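You operate a simulated robot arm through the tools that you are given. There is no shell and no other tool.

You run a simulated robot arm. Do the job below in one go: nothing can be reset, and whatever is moved stays where it is left.

## Task
Swap the crossed blue and white leads in the plug in the clamp.
Fine: close the clamp first, release knob to FREE, rest the blue lead in the rack while the white one moves, knob back to LOCK, then open the clamp. Where these are worked on the way, their far stop is far enough and under half their travel is too little: release knob.

It is judged by the outcome, as a careful person would: the job done as asked, and still so three seconds after it is handed in. It fails if anything else is knocked over, pushed out of place, dropped, spilled or broken.

## Robot
A 6-joint arm with a two-finger parallel gripper, fixed in place. Base frame: the origin is at the foot of the arm, x ahead of it, y to its left, z up; the work surface is at about z = 0.82. Readings come in m, rad, newtons and seconds.
With the tool pointing down near the work surface it reaches from about 0.58 to 0.94 m from the base axis. Its first joint turns from -2.601 to 2.601 rad. Payload 3.43 kg.
Tool frame: the origin (TCP) lies between the finger pads and is the grasp point; the fingertips stand 0.034 m ahead of it; z points along the fingers, y is the line along which they close. Largest opening 0.128 m; finger width 0.024, thickness 0.012; the body of the gripper, 0.048 by 0.13 m, starts 0.096 m behind the TCP.
Orientation is told as [roll, pitch, yaw] about the base's x, y, z axes, in that order, counted from this pose: with the fingers straight down and closing along the base's y, the tool's x points along the base's -x, its y along +y and its z along -z.

## Interface
- The arm moves only by the tool apply_moves. Its argument "steps" is text: rows parted by semicolons, each of 7 numbers parted by spaces: the gripper command, from -1 (shut) to 1 (fully open), values between in proportion, then the shift along the base's x, y, z in m, then the turn, a rotation vector about the base's x, y, z in rad. In form: grip x y z wx wy wz; .... A call has 1 to 20 rows; each row shifts and turns the commanded pose from where the row before left it. Each row takes 0.2 s and may step no farther than 0.05 m and 0.15 rad from the row before; otherwise, or with a gripper value out of range, the whole call is refused. Where a pose cannot be reached the arm comes as near as it can. A force on the tool above 60 N (or 10 N above the force at the start of the call, whichever is more), or a blocked arm, ends the call early, and 0.2 s more pass. Each finger travels about 0.108 m/s and halts on what it meets, pressing with about 20 N; the grip force reading is that of the motor and also rises with nothing between the fingers. The clock runs only during rows and for 0.2 s after the last one: add rows that do not move to give the fingers time. The reply holds the time, the measured pose of the TCP, the force on the tool along the base axes, the opening and the grip force, in the units named above and with some noise, with the torque about the TCP (base axes, N m) and any sound that the robot's microphone picked up, and new pictures: "show" is both (left out), scene, wrist or none.
- Cameras (640 x 400 px; columns grow to the right, rows downward): "scene" is fixed at [0.0484, 0.4993, 1.3985]; the picture's right is [0.49, -0.87, 0.00], its down [-0.63, -0.35, -0.69] and it looks along [0.60, 0.34, -0.72] (base axes); focal length 319 px, centre (320, 200). "wrist" rides on the gripper at [0.076, -0.011, -0.16] in the tool frame; the picture's right is [0.15, 0.99, 0.00], its down [-0.88, 0.13, -0.46] and it looks along [-0.45, 0.07, 0.89] (tool axes); focal length 234 px, centre (320, 200). There is no depth. A picture from a camera that has moved, and an enlarged one, comes with that camera's place and axes in the base frame and with its lens.
- raise_lower(by): slides the trunk up (or, below 0, down) by that many m; the arm rides with it, the base frame stays. It gives what a move gives, with no picture.
- inspect(camera, box): a new picture of the part [left, top, right, bottom] of that camera's present view, enlarged. No time passes.
- close_job(): hands the job in; it is judged then, once.

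Places have to be worked out from the pictures, the camera data and where the tool is seen. Open the gripper and draw the arm clear of the work before you hand the job in, unless the task says otherwise.

The tools are called after ">>>" as a command line: name --argument value ..., lists and objects as JSON in quotes. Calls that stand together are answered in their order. apply_moves: Moves the arm, as the interface text tells. Its arguments: {"type":"object","properties":{"steps":{"type":"string"},"show":{"type":"string","enum":["both","scene","wrist","none"]}},"required":["steps"]} The other tools are called the same way: raise_lower (by) slides the trunk up or down; inspect (camera, box) takes an enlarged picture of a part of a camera's view; close_job () hands the job in.

At the start:

```text
time: 0.0
eef_pos: [0.2965, 0.516, 1.1948]
tool_rot: [0.002, 0.001, 0.0]
ft_force: [0.4, -0.3, 0.0]
wrist_torque: [0.0, -0.01, -0.01]
gripper_width: 0.1281
finger_force: 0.1
trunk travel left (down, up): [-0.675, 0.035]
```

scene: 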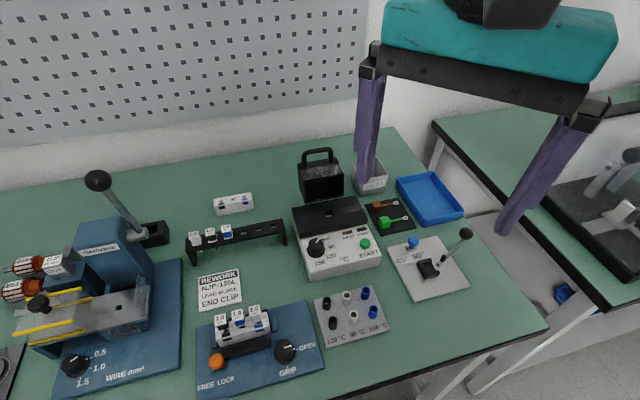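
wrist: 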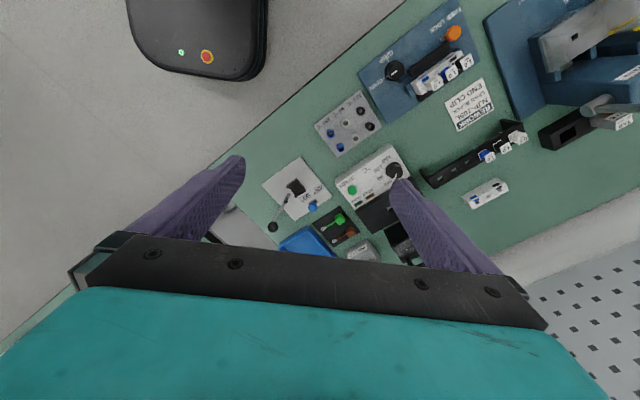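

I start by looking closer at the clamp fixture and the rack before moving anything.

>>> inspect --camera "scene" --box '[180, 280, 340, 400]'

>>> inspect --camera "scene" --box '[170, 180, 300, 270]'

>>> inspect --camera "wrist" --box '[340, 0, 560, 150]'

>>> inspect --camera "scene" --box '[280, 180, 480, 360]'

```text
3.33 times, centred on (260, 340) of scene
camera zoom: at [0.0484, 0.4993, 1.3985], right [0.49, -0.87, 0.0], down [-0.63, -0.35, -0.69], along [0.6, 0.34, -0.72], focal length 1064 px, centre (520, -267)
```

zoom: 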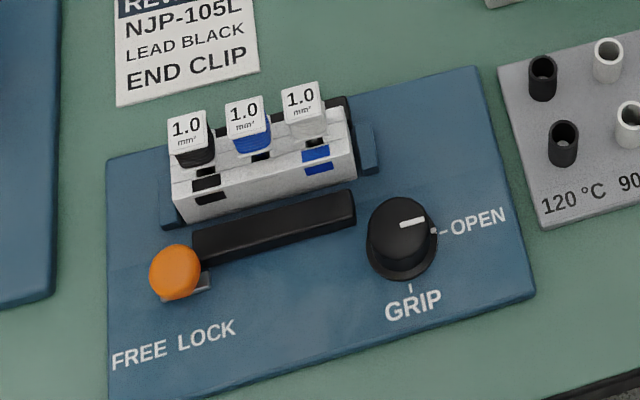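

```text
4.44 times, centred on (235, 225) of scene
camera zoom: at [0.0484, 0.4993, 1.3985], right [0.49, -0.87, 0.0], down [-0.63, -0.35, -0.69], along [0.6, 0.34, -0.72], focal length 1419 px, centre (698, 89)
```

zoom: 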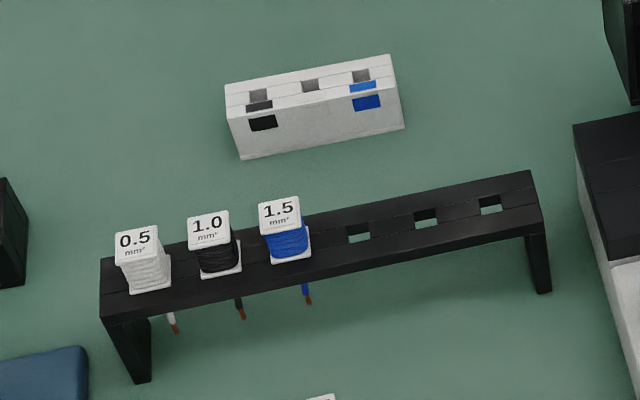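

```text
2.67 times, centred on (450, 75) of wrist
camera zoom: at [0.221, 0.5027, 1.3545], right [-0.15, 0.99, 0.0], down [0.88, 0.13, 0.46], along [0.45, 0.07, -0.89], focal length 624 px, centre (-27, 533)
```

zoom: 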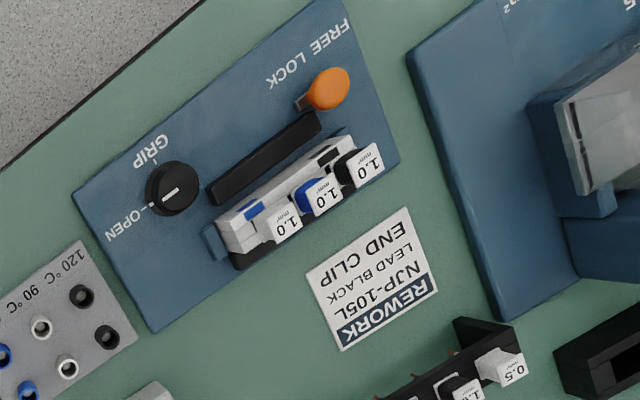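

```text
2.22 times, centred on (380, 270) of scene
camera zoom: at [0.0484, 0.4993, 1.3985], right [0.49, -0.87, 0.0], down [-0.63, -0.35, -0.69], along [0.6, 0.34, -0.72], focal length 710 px, centre (187, 44)
```

zoom: 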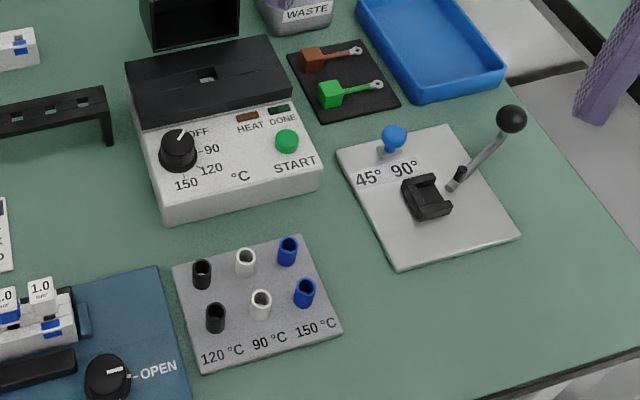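

The fixture: black GRIP/OPEN knob is the clamp, orange slider is the release (FREE/LOCK), leads are black‑blue‑white with the blue mark at the white one's (right) slot. I judge the plug near (0.18, 0.72) with its row running along about (0.7,-0.7). I go above it with the tool turned so the fingers close across the row, for a closer look.

>>> apply_moves --steps "1 -0.0245 0.034 -0.0125 0 0 -0.128; 1 -0.0245 0.034 -0.0125 0 0 -0.128; 1 -0.0245 0.034 -0.0125 0 0 -0.128; 1 -0.0245 0.034 -0.0125 0 0 -0.128; 1 -0.0245 0.034 -0.0125 0 0 -0.128; 1 -0.0245 0.034 -0.0125 0 0 -0.128; 1 0 0 0 0 0 0"

```text
time: 1.6
eef_pos: [0.1483, 0.7201, 1.1209]
tool_rot: [0.001, -0.001, -0.77]
ft_force: [-0.7, -0.4, 0.4]
wrist_torque: [-0.03, 0.02, -0.01]
gripper_width: 0.1278
finger_force: 0.0
trunk travel left (down, up): [-0.675, 0.035]
camera wrist: at [0.0871, 0.7637, 1.2803], right [0.58, 0.81, 0.0], down [0.72, -0.52, 0.46], along [0.37, -0.27, -0.89], focal length 234 px, centre (320, 200)
```

scene: 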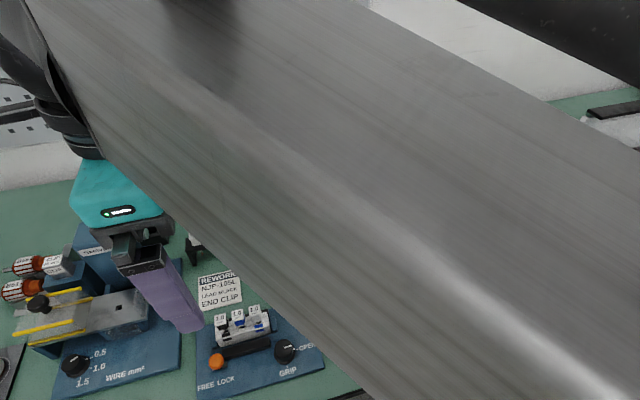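
wrist: 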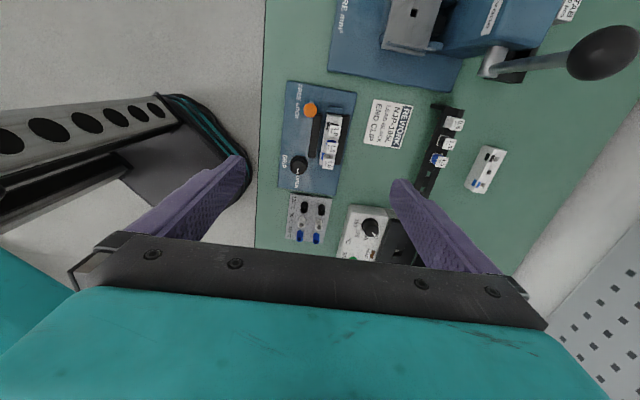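

The whole work area is visible from the wrist now; I enlarge the fixture and rack for measurements.

>>> inspect --camera "wrist" --box '[270, 70, 366, 130]'

>>> inspect --camera "wrist" --box '[270, 120, 366, 180]'

>>> inspect --camera "wrist" --box '[390, 95, 518, 205]'

>>> inspect --camera "scene" --box '[190, 330, 270, 390]'

>>> inspect --camera "scene" --box '[200, 295, 280, 355]'

```text
6.67 times, centred on (318, 100) of wrist
camera zoom: at [0.0871, 0.7637, 1.2803], right [0.58, 0.81, 0.0], down [0.72, -0.52, 0.46], along [0.37, -0.27, -0.89], focal length 1561 px, centre (333, 867)
```

zoom: 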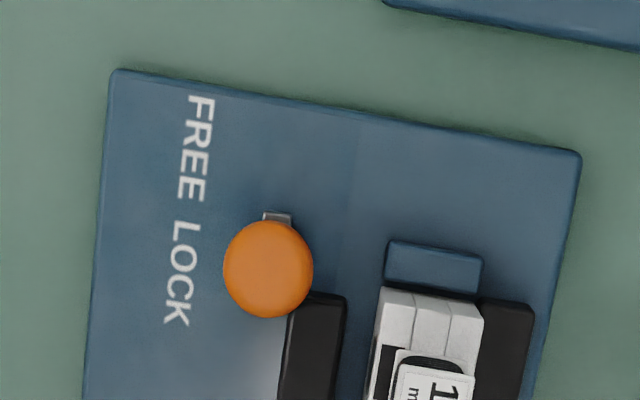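

```text
6.67 times, centred on (318, 150) of wrist
camera zoom: at [0.0871, 0.7637, 1.2803], right [0.58, 0.81, 0.0], down [0.72, -0.52, 0.46], along [0.37, -0.27, -0.89], focal length 1561 px, centre (333, 533)
```

zoom: 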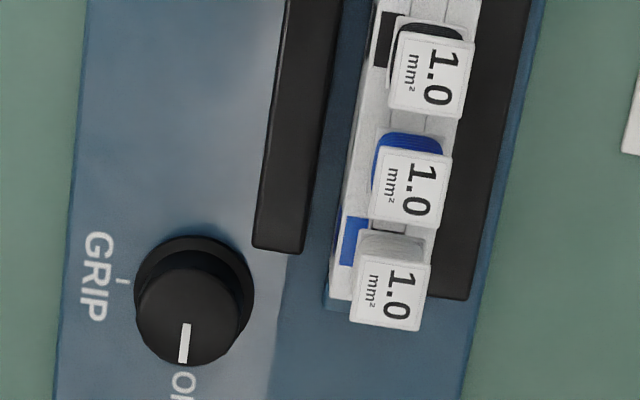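

```text
3.64 times, centred on (454, 150) of wrist
camera zoom: at [0.0871, 0.7637, 1.2803], right [0.58, 0.81, 0.0], down [0.72, -0.52, 0.46], along [0.37, -0.27, -0.89], focal length 852 px, centre (-167, 382)
```

zoom: 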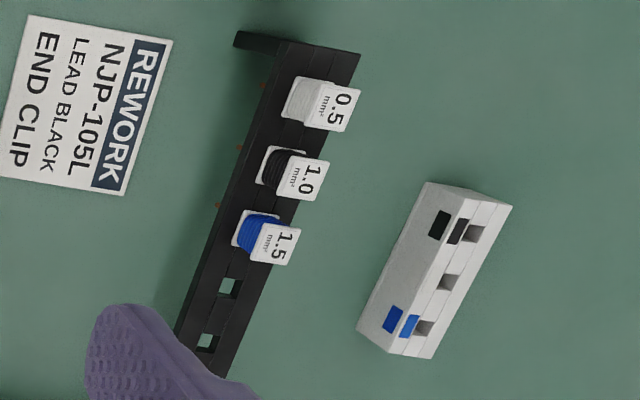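

```text
6.67 times, centred on (230, 360) of scene
camera zoom: at [0.0484, 0.4993, 1.3985], right [0.49, -0.87, 0.0], down [-0.63, -0.35, -0.69], along [0.6, 0.34, -0.72], focal length 2129 px, centre (920, -867)
```

zoom: 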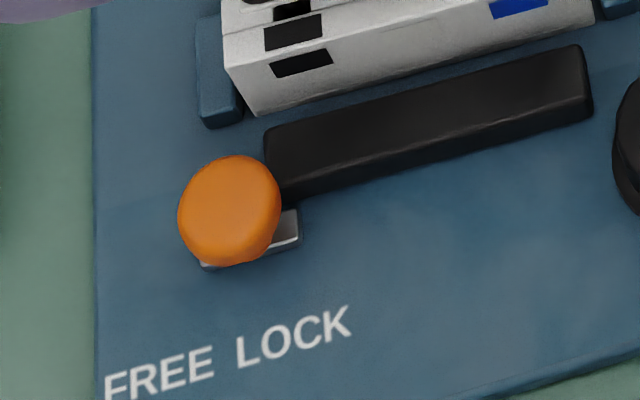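

```text
6.67 times, centred on (240, 325) of scene
camera zoom: at [0.0484, 0.4993, 1.3985], right [0.49, -0.87, 0.0], down [-0.63, -0.35, -0.69], along [0.6, 0.34, -0.72], focal length 2129 px, centre (853, -633)
```

zoom: 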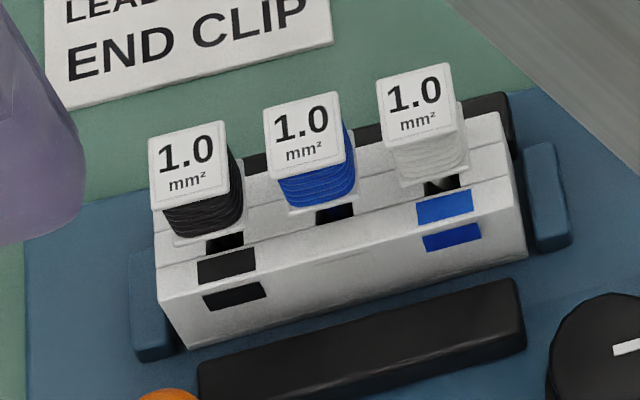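

Triangulating both views, I place the GRIP knob top at about (0.182, 0.643, 0.86), plate at z≈0.835, leads' tops at z≈0.91, row direction ≈(0.70,-0.71). I go above the GRIP knob, partly closing the fingers, to verify its place.

>>> apply_moves --steps "0.2 0.0085 -0.0193 -0.0303 0 0 -0.05; 0.2 0.0085 -0.0193 -0.0303 0 0 -0.05; 0.2 0.0085 -0.0193 -0.0303 0 0 -0.05; 0.2 0.0085 -0.0193 -0.0303 0 0 -0.05; 0.0 0 0 0 0 0 0; 0.0 0 0 0 0 0 0"

```text
time: 3.0
eef_pos: [0.1825, 0.6405, 0.9992]
tool_rot: [0.0, 0.0, -0.966]
ft_force: [0.6, -0.5, 1.0]
wrist_torque: [0.0, 0.0, -0.02]
gripper_width: 0.0641
finger_force: 0.0
trunk travel left (down, up): [-0.675, 0.035]
camera wrist: at [0.1307, 0.6963, 1.1588], right [0.73, 0.68, 0.0], down [0.61, -0.65, 0.46], along [0.31, -0.33, -0.89], focal length 234 px, centre (320, 200)
```

scene: 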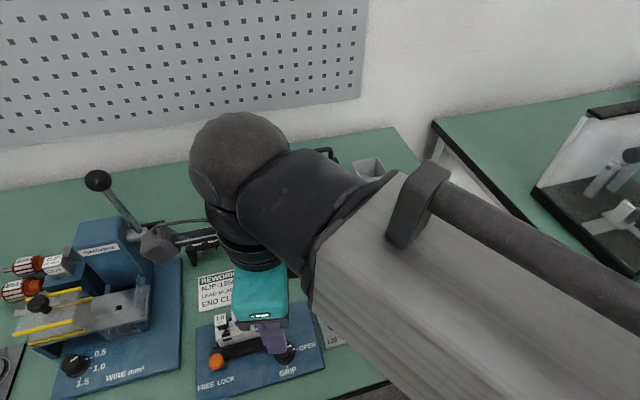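
wrist: 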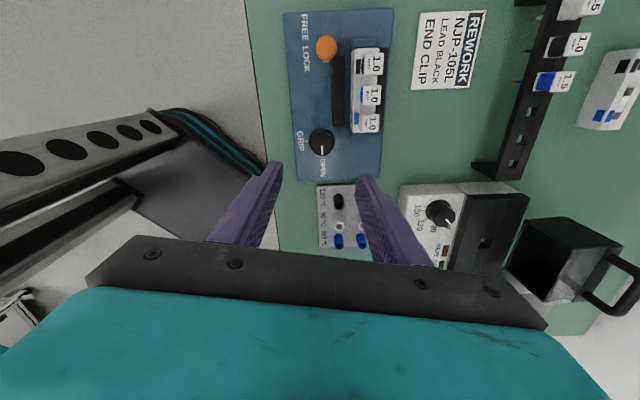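

The knob lies straight under the TCP line as predicted. I enlarge this closer view to refine the knob, jaw, orange slider and plug positions.

>>> inspect --camera "wrist" --box '[280, 110, 376, 170]'

>>> inspect --camera "wrist" --box '[280, 10, 408, 90]'

>>> inspect --camera "wrist" --box '[330, 40, 394, 140]'

```text
6.67 times, centred on (328, 140) of wrist
camera zoom: at [0.1307, 0.6963, 1.1588], right [0.73, 0.68, 0.0], down [0.61, -0.65, 0.46], along [0.31, -0.33, -0.89], focal length 1561 px, centre (267, 600)
```

zoom: 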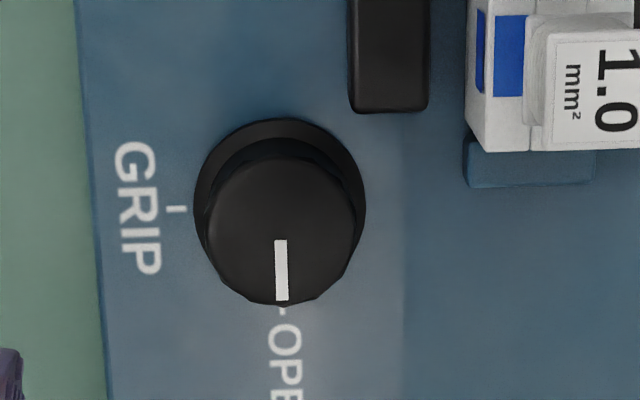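

```text
5.00 times, centred on (344, 50) of wrist
camera zoom: at [0.1307, 0.6963, 1.1588], right [0.73, 0.68, 0.0], down [0.61, -0.65, 0.46], along [0.31, -0.33, -0.89], focal length 1171 px, centre (200, 950)
```

zoom: 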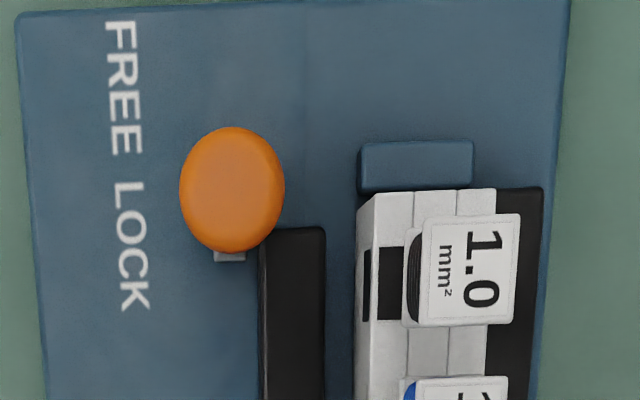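

```text
4.00 times, centred on (362, 90) of wrist
camera zoom: at [0.1307, 0.6963, 1.1588], right [0.73, 0.68, 0.0], down [0.61, -0.65, 0.46], along [0.31, -0.33, -0.89], focal length 937 px, centre (152, 640)
```

zoom: 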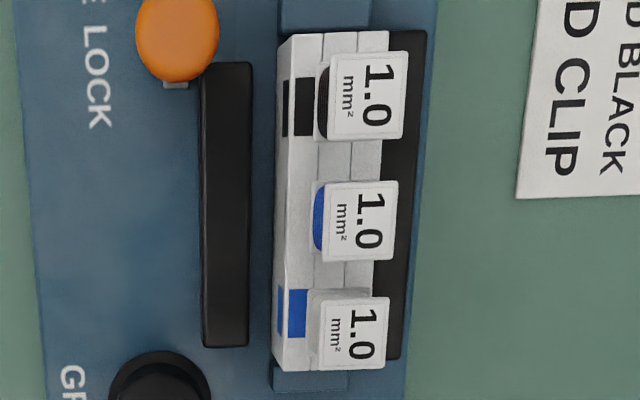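

Knob centre refines to (0.182, 0.645), diameter ~29 mm; the black jaw's end is just up-right of it, so I'll grasp across the row with a narrow opening and sweep clockwise. I turn to yaw ≈ -0.71, narrow the fingers to ~42 mm and lower to z≈0.93 for a check.

>>> apply_moves --steps "-0.34 0 0.0015 -0.02 0 0 0.128; -0.34 0 0.0015 -0.025 0 0 0.128; -0.34 0 0 -0.02 0 0 0; -0.34 0 0 0 0 0 0; -0.34 0 0 0 0 0 0"

```text
time: 4.2
eef_pos: [0.183, 0.6421, 0.9348]
tool_rot: [0.0, 0.001, -0.711]
ft_force: [-0.4, -1.1, 0.3]
wrist_torque: [0.05, 0.0, -0.03]
gripper_width: 0.0424
finger_force: 0.0
trunk travel left (down, up): [-0.675, 0.035]
camera wrist: at [0.119, 0.6834, 1.0938], right [0.53, 0.84, 0.0], down [0.75, -0.48, 0.46], along [0.39, -0.24, -0.89], focal length 234 px, centre (320, 200)
```

scene: 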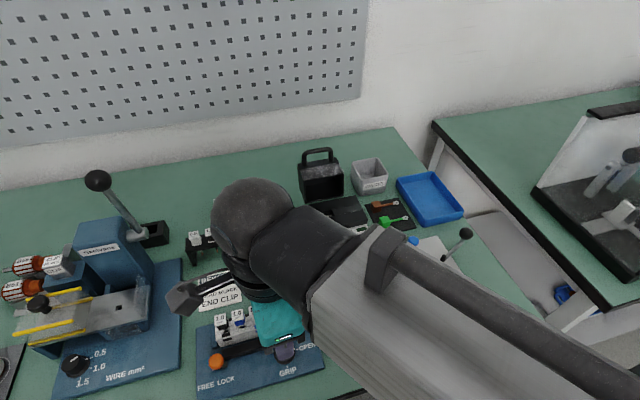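
wrist: 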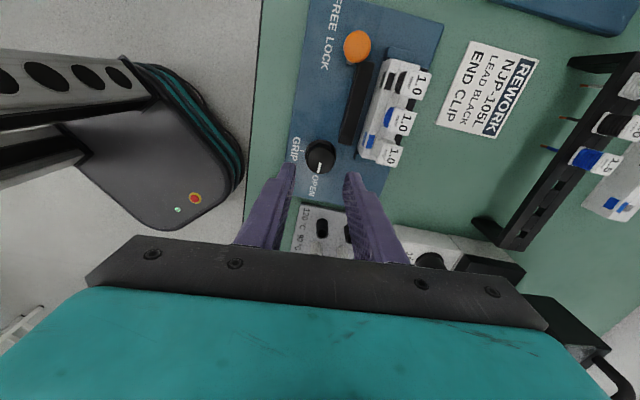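

>>> inspect --camera "wrist" --box '[264, 120, 376, 190]'

```text
5.71 times, centred on (320, 155) of wrist
camera zoom: at [0.119, 0.6834, 1.0938], right [0.53, 0.84, 0.0], down [0.75, -0.48, 0.46], along [0.39, -0.24, -0.89], focal length 1338 px, centre (320, 457)
```

zoom: 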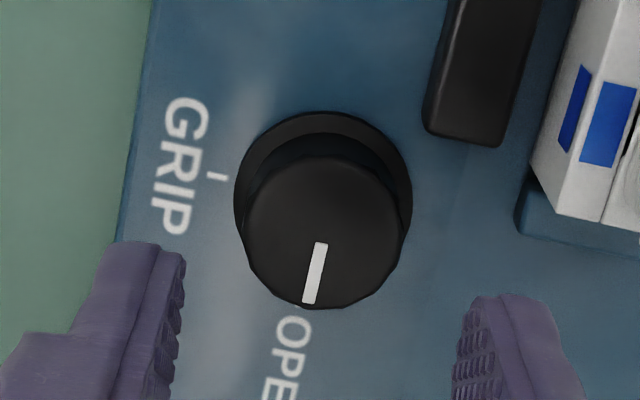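

Knob top at (0.183, 0.6455); I shift 3 mm in y and descend so that the tips are ~13 mm below its top, then close on it.

>>> apply_moves --steps "-0.34 0.0002 0.0033 -0.015 0 0 0; -0.34 0 0 -0.02 0 0 0; -0.34 0 0 -0.017 0 0 0; -0.34 0 0 0 0 0 0"

```text
time: 5.2
eef_pos: [0.185, 0.6465, 0.8825]
tool_rot: [0.0, 0.0, -0.713]
ft_force: [0.1, 0.2, -0.7]
wrist_torque: [-0.02, 0.0, 0.02]
gripper_width: 0.0422
finger_force: 0.0
trunk travel left (down, up): [-0.675, 0.035]
camera wrist: at [0.1204, 0.6876, 1.0415], right [0.54, 0.84, 0.0], down [0.75, -0.48, 0.46], along [0.39, -0.24, -0.89], focal length 234 px, centre (320, 200)
```

scene: 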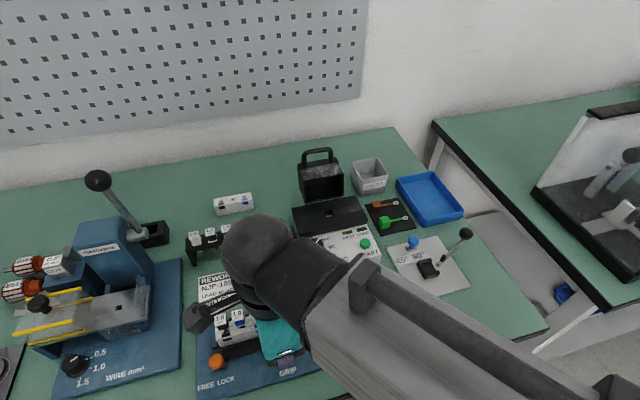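
wrist: 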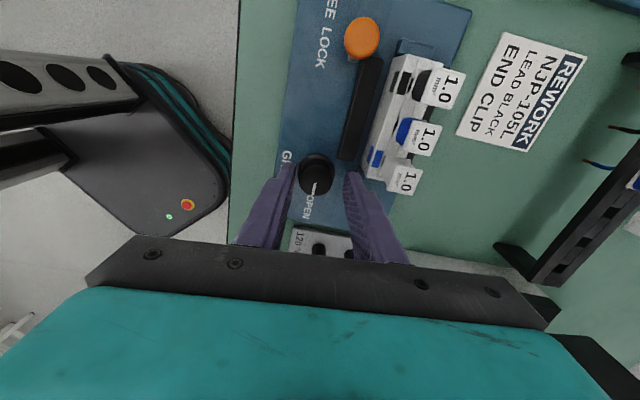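

>>> inspect --camera "wrist" --box '[260, 130, 380, 205]'

```text
5.33 times, centred on (320, 168) of wrist
camera zoom: at [0.1204, 0.6876, 1.0415], right [0.54, 0.84, 0.0], down [0.75, -0.48, 0.46], along [0.39, -0.24, -0.89], focal length 1249 px, centre (320, 373)
```

zoom: 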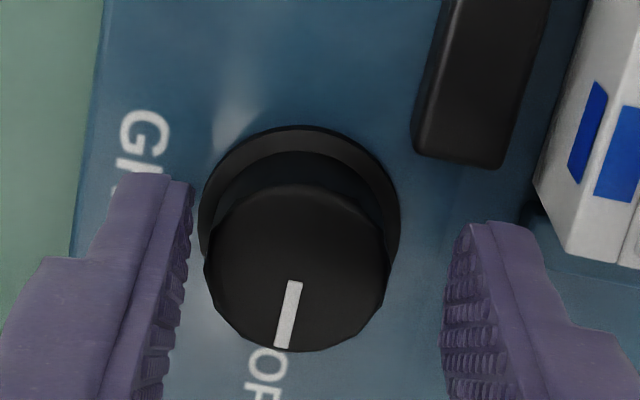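

Knob sits ~3 mm left of the finger midline; I correct by (-0.002,-0.001) and close on it.

>>> apply_moves --steps "-0.34 -0.0022 -0.0012 0 0 0 0; -0.34 0 0 0 0 0 0; -0.5 0 0 0 0 0 0; -0.7 0 0 0 0 0 0; -1 0 0 0 0 0 0; -1 0 0 0 0 0 0" --show "wrist"

```text
time: 6.6
eef_pos: [0.1811, 0.6458, 0.8812]
tool_rot: [-0.002, 0.0, -0.711]
ft_force: [-6.4, -8.6, -5.1]
wrist_torque: [-0.07, 0.31, -0.02]
gripper_width: 0.0296
finger_force: 45.6
trunk travel left (down, up): [-0.675, 0.035]
camera wrist: at [0.1175, 0.6859, 1.0413], right [0.53, 0.84, 0.0], down [0.75, -0.48, 0.46], along [0.38, -0.25, -0.89], focal length 234 px, centre (320, 200)
```

wrist: 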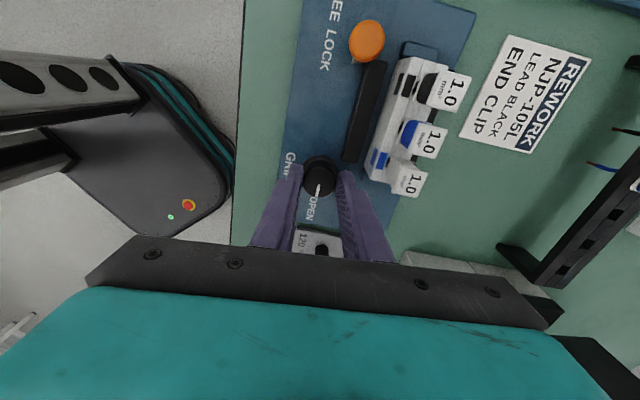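

Gripped (29.6 mm) with a light sideways pull; I relax it by 1 mm and turn clockwise halfway, then check.

>>> apply_moves --steps "-1 -0.0007 -0.001 0 0 0 0; -1 0 0 0 0 0 -0.13; -1 0 0 0 0 0 -0.13; -1 0 0 0 0 0 -0.13; -1 0 0 0 0 0 -0.13; -1 0 0 0 0 0 -0.13; -1 0 0 0 0 0 -0.13; -1 0 0 0 0 0 0"

```text
time: 8.4
eef_pos: [0.1832, 0.6464, 0.8821]
tool_rot: [0.001, 0.003, -1.492]
ft_force: [17.0, 5.5, 2.7]
wrist_torque: [-0.55, -0.49, 0.03]
gripper_width: 0.0294
finger_force: 44.9
trunk travel left (down, up): [-0.675, 0.035]
camera wrist: at [0.1665, 0.72, 1.0414], right [0.98, 0.22, 0.0], down [0.2, -0.87, 0.46], along [0.1, -0.44, -0.89], focal length 234 px, centre (320, 200)
```

scene: 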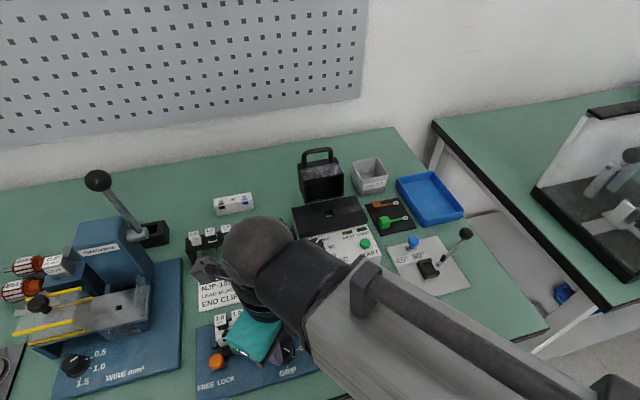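
wrist: 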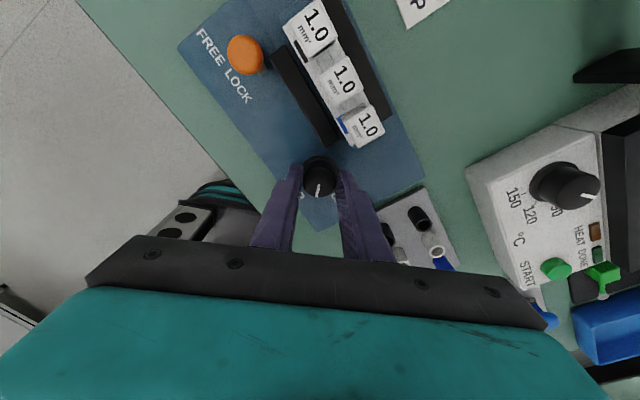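

The pointer turned with the tool (yaw -1.49) and the jaw is moving. I ease the sideways load and continue the other half to the GRIP mark.

>>> apply_moves --steps "-1 0.0012 0.0005 0 0 0 0; -1 0 0 0 0 0 -0.13; -1 0 0 0 0 0 -0.13; -1 0 0 0 0 0 -0.13; -1 0 0 0 0 0 -0.13; -1 0 0 0 0 0 -0.13; -1 0 0 0 0 0 -0.13; -1 0 0 0 0 0 0"

```text
time: 10.2
eef_pos: [0.1834, 0.6465, 0.8812]
tool_rot: [-0.026, 0.002, -1.667]
ft_force: [-54.1, 18.4, 0.7]
wrist_torque: [0.58, 1.45, -0.14]
gripper_width: 0.0297
finger_force: 45.0
out of reach, approached as far as the arm can: row 3, 4, 5, 6, 7
trunk travel left (down, up): [-0.675, 0.035]
camera wrist: at [0.1858, 0.7207, 1.0415], right [1.0, 0.05, -0.03], down [0.06, -0.89, 0.45], along [0.0, -0.45, -0.89], focal length 234 px, centre (320, 200)
```

scene: 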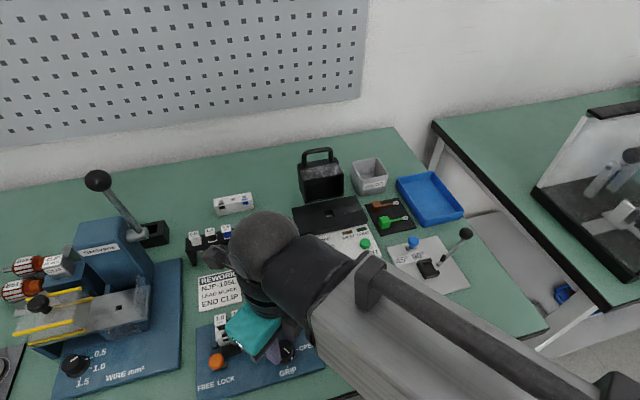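
wrist: 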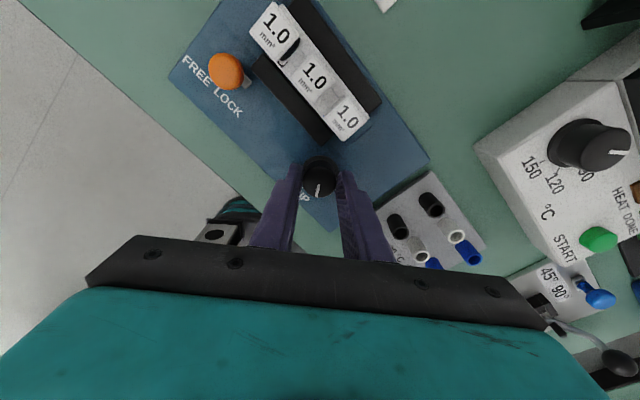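

The wrist joint's limit is at yaw ≈ -1.65, so I must regrasp: I first take back the unreachable turn command, open, rise clear of the knob, and turn back to yaw ≈ -0.71.

>>> apply_moves --steps "-1 0 0 0 0 0 0.13; -1 0 0 0 0 0 0.13; -1 0 0 0 0 0 0.13; -1 0 0 0 0 0 0.13; -1 0 0 0 0 0 0.13; -1 0 0 0 0 0 0; -0.7 0 0 0 0 0 0; -0.34 0 0 0 0 0 0; -0.34 0 0 0 0 0 0"

```text
time: 12.2
eef_pos: [0.1975, 0.643, 0.8819]
tool_rot: [-0.006, 0.001, -1.02]
ft_force: [-12.4, -5.5, 4.3]
wrist_torque: [-0.06, 0.53, 0.03]
gripper_width: 0.0502
finger_force: 6.7
trunk travel left (down, up): [-0.675, 0.035]
camera wrist: at [0.149, 0.701, 1.0421], right [0.77, 0.64, -0.01], down [0.58, -0.68, 0.45], along [0.29, -0.35, -0.89], focal length 234 px, centre (320, 200)
```

scene: 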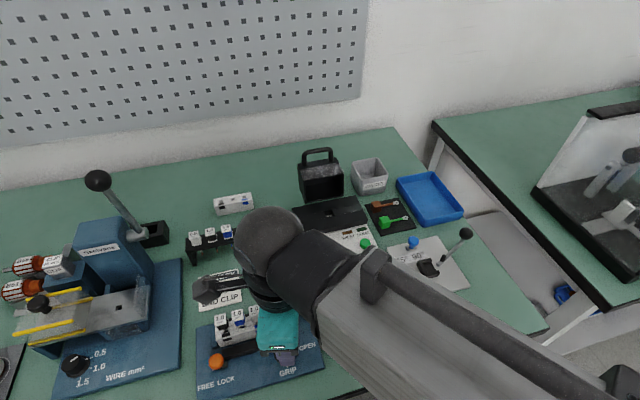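
wrist: 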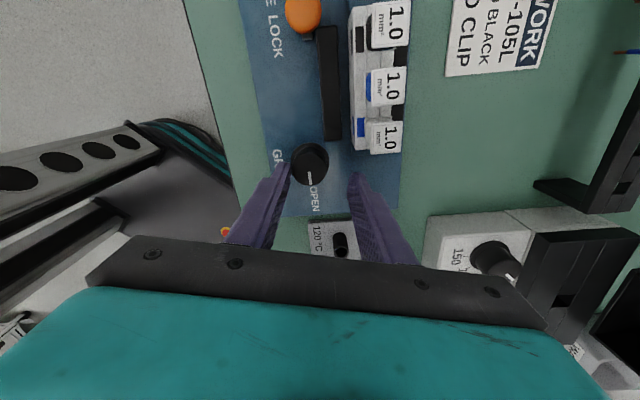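

The command had stuck at the limit, so the knob turned partly back, and a finger leans on it now. I rise clear of the knob and look at where things stand.

>>> apply_moves --steps "-0.2 0 0 0.02 0 0 0; -0.2 0 0 0.025 0 0 0; -0.34 0 0 0.02 0 0 0; -0.34 0 0 0 0 0 0" --show "wrist"

>>> inspect --camera "wrist" --box '[240, 90, 432, 210]'

```text
time: 13.2
eef_pos: [0.1968, 0.6415, 0.9452]
tool_rot: [-0.007, 0.002, -1.019]
ft_force: [0.1, -0.5, -0.6]
wrist_torque: [0.03, -0.01, -0.02]
gripper_width: 0.0422
finger_force: 0.0
trunk travel left (down, up): [-0.675, 0.035]
camera wrist: at [0.1491, 0.7007, 1.1054], right [0.77, 0.64, -0.01], down [0.58, -0.68, 0.45], along [0.29, -0.35, -0.89], focal length 234 px, centre (320, 200)
```

wrist: 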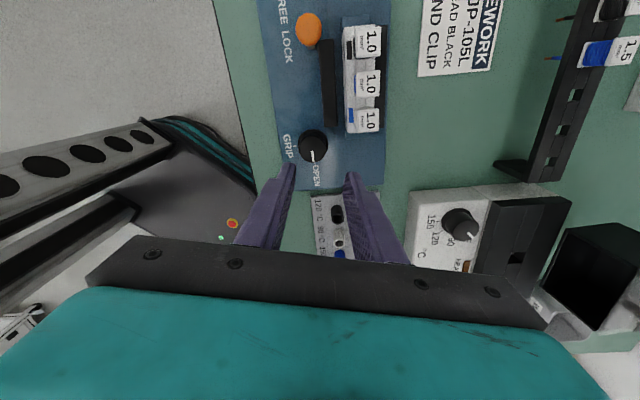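

```text
3.33 times, centred on (336, 150) of wrist
camera zoom: at [0.1491, 0.7007, 1.1054], right [0.77, 0.64, -0.01], down [0.58, -0.68, 0.45], along [0.29, -0.35, -0.89], focal length 781 px, centre (267, 367)
```

zoom: 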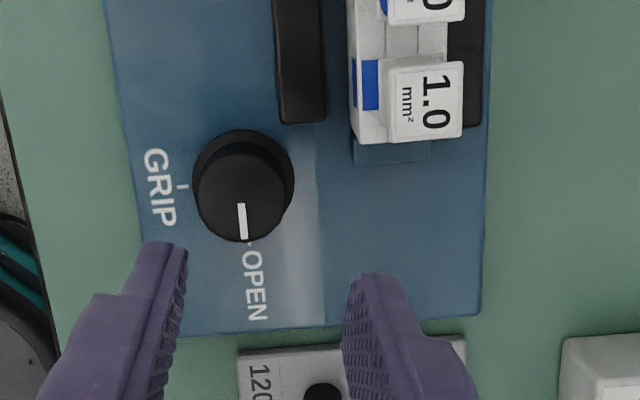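

Knob is back at OPEN and nothing else shifted. I'll do it in two strokes inside the wrist range: first re-centre at (0.1825, 0.6456) with yaw -0.71 and descend.

>>> apply_moves --steps "-0.34 -0.007 0.002 0 0.003 0 0.11; -0.34 -0.0073 0.002 0 0.003 0 0.1; -0.34 0 0 -0.01 0 0 0.1; -0.34 0 0 -0.01 0 0 0; -0.34 0 0 0 0 0 0; -0.34 0 0 0 0 0 0" --show "wrist"

>>> inspect --camera "wrist" --box '[264, 120, 376, 190]'

```text
time: 14.6
eef_pos: [0.1835, 0.6453, 0.9255]
tool_rot: [-0.004, 0.006, -0.71]
ft_force: [0.6, -0.6, -1.0]
wrist_torque: [0.01, -0.03, -0.02]
gripper_width: 0.0422
finger_force: 0.2
trunk travel left (down, up): [-0.675, 0.035]
camera wrist: at [0.1204, 0.6865, 1.0858], right [0.53, 0.85, 0.0], down [0.76, -0.48, 0.45], along [0.38, -0.24, -0.89], focal length 234 px, centre (320, 200)
```

wrist: 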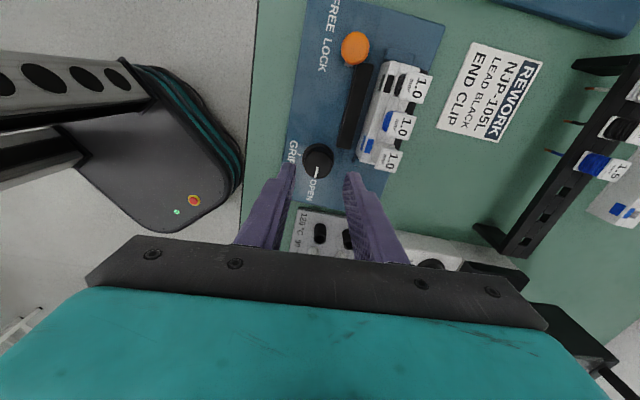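

```text
5.71 times, centred on (320, 155) of wrist
camera zoom: at [0.1204, 0.6865, 1.0858], right [0.53, 0.85, 0.0], down [0.76, -0.48, 0.45], along [0.38, -0.24, -0.89], focal length 1338 px, centre (320, 457)
```

zoom: 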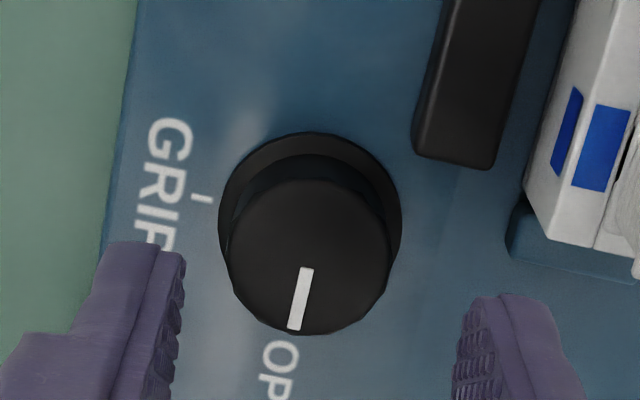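

Centre estimate (0.182, 0.645) holds; small trim of 1 mm and of the tilt, descend to 0.882 and close.

>>> apply_moves --steps "-0.34 -0.0012 -0.0003 -0.02 -0.001 -0.006 0; -0.34 0 0 -0.0235 0 0 0; -0.34 0 0 0 0 0 0; -0.5 0 0 0 0 0 0; -0.7 0 0 0 0 0 0; -1 0 0 0 0 0 0; -1 0 0 0 0 0 0" --show "wrist"

```text
time: 16.2
eef_pos: [0.1808, 0.6456, 0.884]
tool_rot: [-0.002, 0.0, -0.71]
ft_force: [-4.7, -10.1, -6.1]
wrist_torque: [0.08, 0.45, -0.04]
gripper_width: 0.0292
finger_force: 45.3
trunk travel left (down, up): [-0.675, 0.035]
camera wrist: at [0.1173, 0.6863, 1.0434], right [0.53, 0.85, 0.0], down [0.75, -0.47, 0.46], along [0.38, -0.25, -0.89], focal length 234 px, centre (320, 200)
```

wrist: 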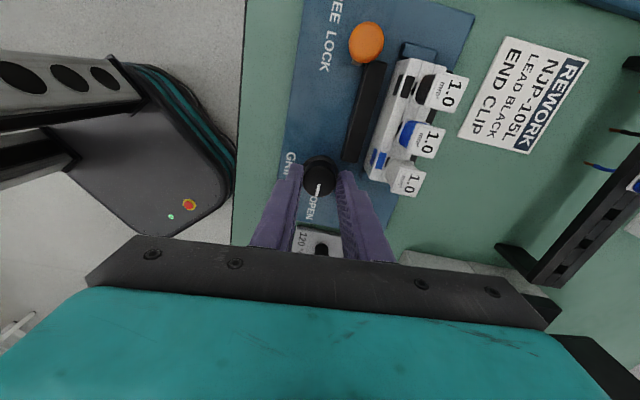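

Gripped again; first stroke of -0.78 rad, then open and rise.

>>> apply_moves --steps "-1 -0.0005 -0.001 0 0 0 0; -1 0.0002 0 0 0 0 -0.13; -1 0.0002 0 0 0 0 -0.13; -1 0.0002 0 0 0 0 -0.13; -1 0.0003 0.0002 0 0 0 -0.13; -1 0.0003 0.0003 0 0 0 -0.13; -1 0.0003 0.0003 0 0 0 -0.13; -1 0 0 0 0 0 0; -0.6 0 0 0 0 0 0; -0.34 0 0 0 0 0 0; -0.34 0 0 0 0 0 0; -0.34 0 0 0.03 0 0 0; -0.34 0 0 0.02 0 0 0; -0.34 0 0 0 0 0 0" --show "wrist"

>>> inspect --camera "wrist" --box '[240, 80, 432, 200]'

```text
time: 19.2
eef_pos: [0.1837, 0.6467, 0.9344]
tool_rot: [-0.003, 0.0, -1.489]
ft_force: [-1.1, -0.6, -0.6]
wrist_torque: [-0.02, -0.01, 0.0]
gripper_width: 0.0423
finger_force: 0.1
trunk travel left (down, up): [-0.675, 0.035]
camera wrist: at [0.1665, 0.7208, 1.0939], right [0.97, 0.23, 0.0], down [0.2, -0.87, 0.46], along [0.1, -0.44, -0.89], focal length 234 px, centre (320, 200)
```

wrist: 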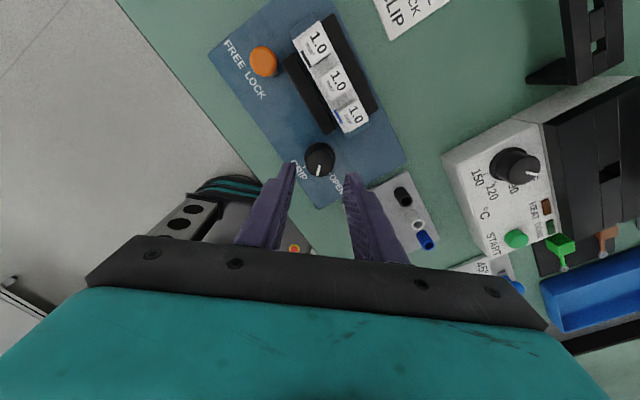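

```text
3.33 times, centred on (336, 140) of wrist
camera zoom: at [0.1665, 0.7208, 1.0939], right [0.97, 0.23, 0.0], down [0.2, -0.87, 0.46], along [0.1, -0.44, -0.89], focal length 781 px, centre (267, 400)
```

zoom: 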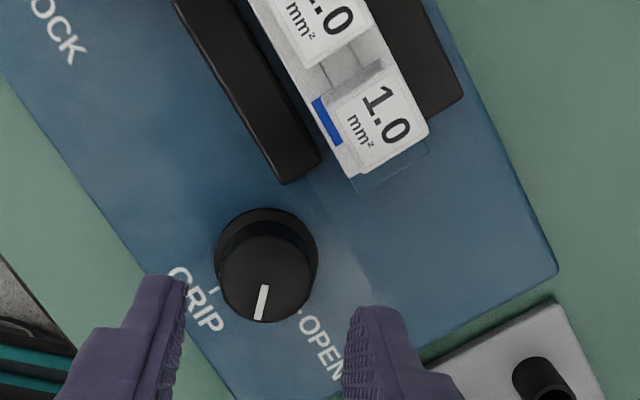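

The knob rests halfway and the jaw has moved in. I turn back to yaw -0.71, descend again and regrip for the second stroke.

>>> apply_moves --steps "-0.34 -0.0005 -0.0002 0 0 0 0.13; -0.34 -0.0005 -0.0002 0 0 0 0.13; -0.34 -0.0005 -0.0002 0 0 0 0.13; -0.34 0 0 0 0 0 0.13; -0.34 0 0 0 0 0 0.13; -0.34 0 0 0 0 0 0.13; -0.34 0 0 0 0 0 0; -0.34 0 0 -0.027 0 0 0; -0.34 0 0 -0.025 0 0 0; -0.34 0 0 0 0 0 0; -0.5 0 0 0 0 0 0; -0.7 0 0 0 0 0 0; -1 0 0 0 0 0 0; -1 0 0 0 0 0 0" --show "wrist"

```text
time: 22.2
eef_pos: [0.1813, 0.6454, 0.8816]
tool_rot: [-0.002, 0.001, -0.711]
ft_force: [0.7, 0.3, -3.4]
wrist_torque: [0.33, -0.13, -0.02]
gripper_width: 0.0294
finger_force: 45.2
trunk travel left (down, up): [-0.675, 0.035]
camera wrist: at [0.1171, 0.686, 1.0402], right [0.53, 0.85, 0.0], down [0.75, -0.47, 0.46], along [0.38, -0.24, -0.89], focal length 234 px, centre (320, 200)
```

wrist: 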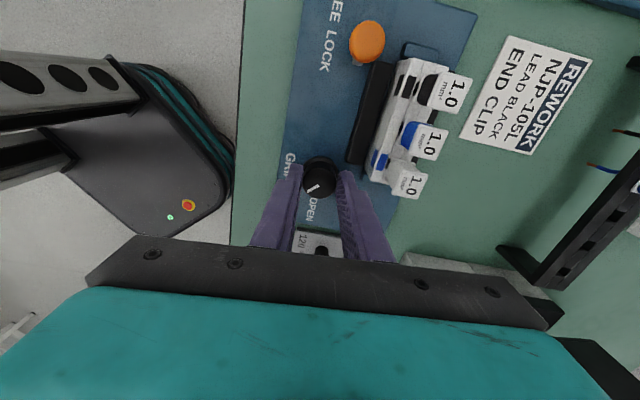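

Well centred and gripped. Second stroke: turn -0.84 rad to the GRIP stop.

>>> apply_moves --steps "-1 0.0002 0 0 0 0 -0.13; -1 0.0002 0 0 0 0 -0.13; -1 0.0002 0 0 0 0 -0.13; -1 0.0003 0.0002 0 0 0 -0.13; -1 0.0003 0.0003 0 0 0 -0.13; -1 0.0003 0.0003 0 0 0 -0.13; -1 0 0 0 0 0 -0.06; -1 0 0 0 0 0 0" --show "wrist"

>>> inspect --camera "wrist" --box '[224, 60, 416, 220]'

```text
time: 24.0
eef_pos: [0.184, 0.646, 0.8808]
tool_rot: [-0.003, -0.003, -1.551]
ft_force: [1.3, 1.6, -6.4]
wrist_torque: [0.33, -0.27, 0.57]
gripper_width: 0.0294
finger_force: 45.1
trunk travel left (down, up): [-0.675, 0.035]
camera wrist: at [0.1715, 0.7213, 1.0402], right [0.99, 0.17, 0.0], down [0.15, -0.88, 0.46], along [0.07, -0.45, -0.89], focal length 234 px, centre (320, 200)
```

wrist: 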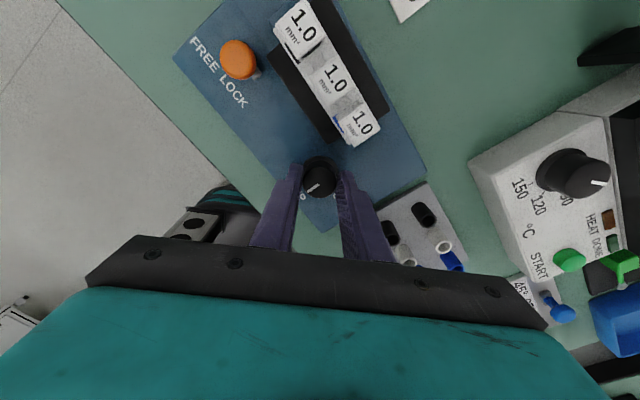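

```text
2.50 times, centred on (320, 140) of wrist
camera zoom: at [0.1715, 0.7213, 1.0402], right [0.99, 0.17, 0.0], down [0.15, -0.88, 0.46], along [0.07, -0.45, -0.89], focal length 585 px, centre (320, 350)
```

zoom: 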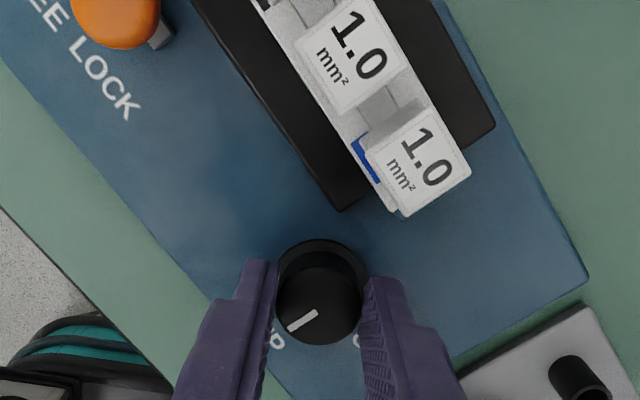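

A torque of 0.57 N·m and the jaw against the plug say the stop is reached. I open and rise to verify.

>>> apply_moves --steps "-0.6 0 0 0 0 0 0; -0.34 0 0 0 0 0 0; -0.34 0 0 0 0 0 0; -0.34 0 0 0.03 0 0 0; -0.34 0 0 0.04 0 0 0; -0.34 0 0 0.04 0 0 0.13; -0.34 0 0 0 0 0 0.13; -0.34 0 0 0 0 0 0.13; -0.34 0 0 0 0 0 0.13; -0.34 0 0 0 0 0 0.13; -0.34 0 0 0 0 0 0.1; -0.34 0 0 0 0 0 0"

>>> inspect --camera "wrist" --box '[270, 40, 420, 180]'

>>> inspect --camera "wrist" --box '[280, 0, 400, 75]'

```text
time: 26.6
eef_pos: [0.1844, 0.6458, 0.9902]
tool_rot: [-0.002, 0.0, -0.798]
ft_force: [0.0, -0.3, -0.2]
wrist_torque: [0.01, -0.05, -0.03]
gripper_width: 0.0421
finger_force: 0.1
trunk travel left (down, up): [-0.675, 0.035]
camera wrist: at [0.1229, 0.6918, 1.1503], right [0.61, 0.8, 0.0], down [0.71, -0.54, 0.46], along [0.36, -0.28, -0.89], focal length 234 px, centre (320, 200)
```

scene: 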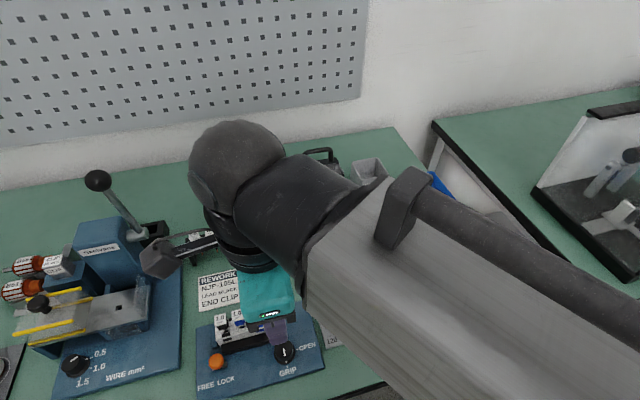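
wrist: 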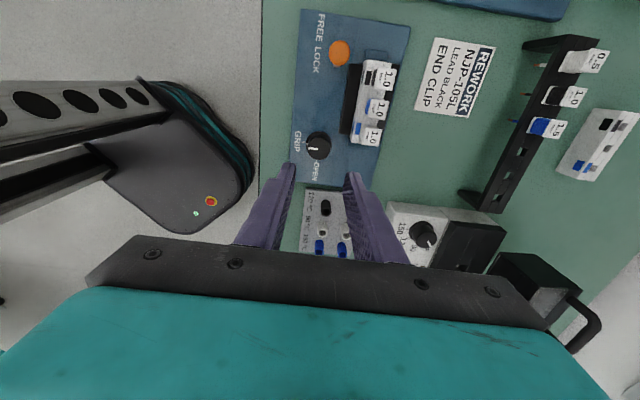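

```text
2.86 times, centred on (345, 110) of wrist
camera zoom: at [0.1229, 0.6918, 1.1503], right [0.61, 0.8, 0.0], down [0.71, -0.54, 0.46], along [0.36, -0.28, -0.89], focal length 669 px, centre (249, 457)
```

zoom: 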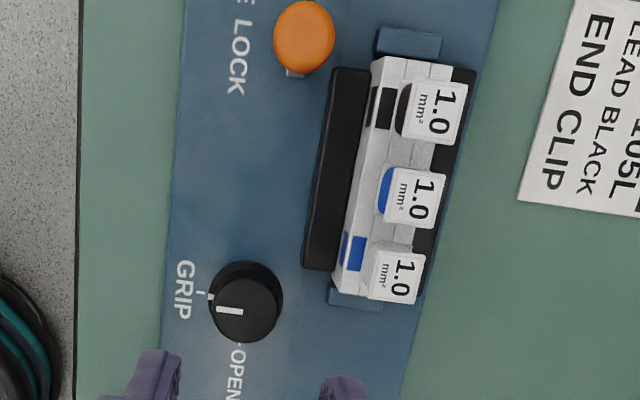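

```text
5.33 times, centred on (340, 38) of wrist
camera zoom: at [0.1229, 0.6918, 1.1503], right [0.61, 0.8, 0.0], down [0.71, -0.54, 0.46], along [0.36, -0.28, -0.89], focal length 1249 px, centre (213, 1067)
```

zoom: 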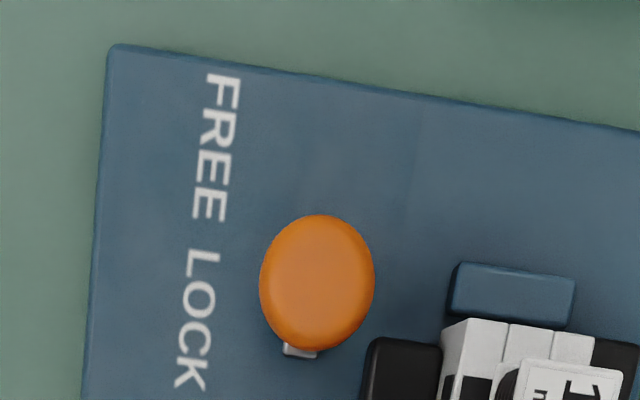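

The clamp is now at GRIP with the jaw on the plug. Next the orange release knob: I place it at about (0.1145, 0.723, z≈0.86), ~24 mm wide; FREE lies along -row (-0.70,+0.71). I go above it with yaw 0 so the fingers miss the jaw and the blue stop.

>>> apply_moves --steps "-0.34 -0.01 0.011 0 0 0 0.114; -0.34 -0.01 0.011 0 0 0 0.114; -0.34 -0.01 0.011 0 0 0 0.114; -0.34 -0.01 0.011 0 0 0 0.114; -0.34 -0.01 0.011 -0.01 0 0 0.114; -0.34 -0.01 0.011 -0.01 0 0 0.114; -0.34 -0.01 0.011 -0.01 0 0 0.114; -0.34 0 0 -0.01 0 0 0; -0.34 0 0 0 0 0 0"

>>> inspect --camera "wrist" --box '[256, 100, 384, 180]'

>>> inspect --camera "scene" --box '[180, 300, 276, 390]'

```text
time: 28.6
eef_pos: [0.113, 0.722, 0.9508]
tool_rot: [-0.003, -0.002, -0.003]
ft_force: [-0.9, 0.0, 0.2]
wrist_torque: [0.01, -0.04, -0.02]
gripper_width: 0.0423
finger_force: 0.1
trunk travel left (down, up): [-0.675, 0.035]
camera wrist: at [0.0372, 0.7111, 1.111], right [-0.15, 0.99, 0.0], down [0.88, 0.13, 0.46], along [0.45, 0.07, -0.89], focal length 234 px, centre (320, 200)
```

scene: 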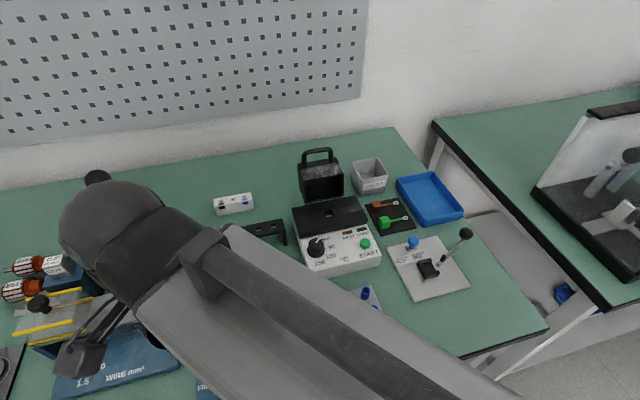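
wrist: 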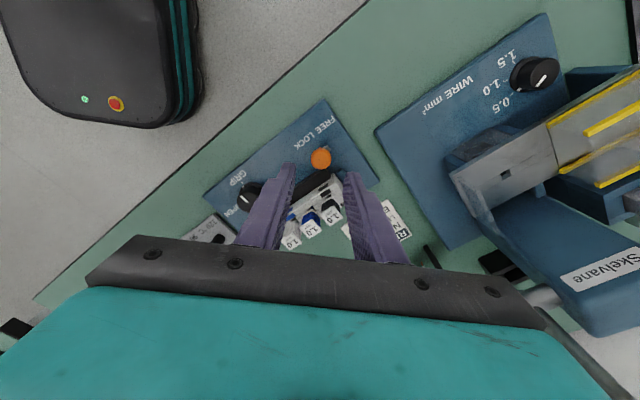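

```text
5.00 times, centred on (320, 140) of wrist
camera zoom: at [0.0372, 0.7111, 1.111], right [-0.15, 0.99, 0.0], down [0.88, 0.13, 0.46], along [0.45, 0.07, -0.89], focal length 1171 px, centre (320, 500)
```

zoom: 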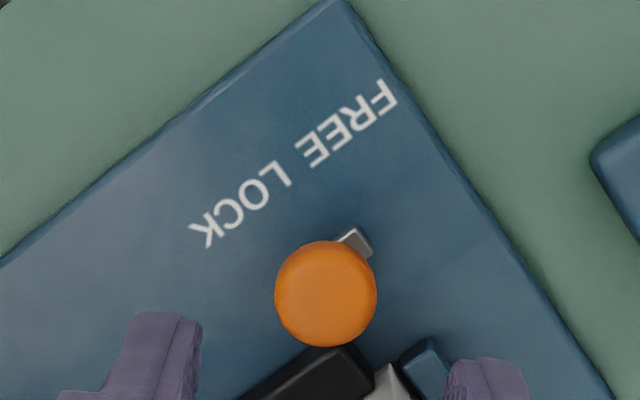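

```text
4.44 times, centred on (228, 345) of scene
camera zoom: at [0.0484, 0.4993, 1.3985], right [0.49, -0.87, 0.0], down [-0.63, -0.35, -0.69], along [0.6, 0.34, -0.72], focal length 1419 px, centre (729, -444)
```

zoom: 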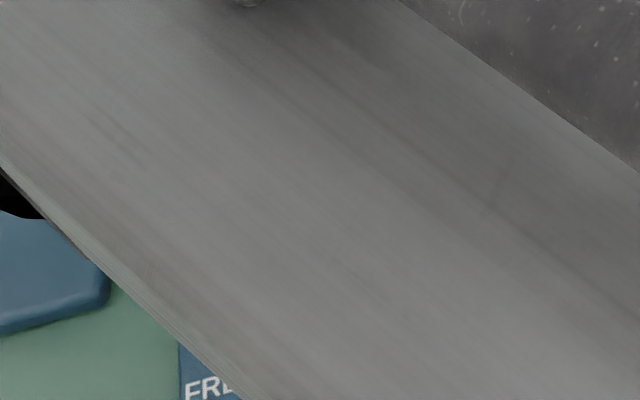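

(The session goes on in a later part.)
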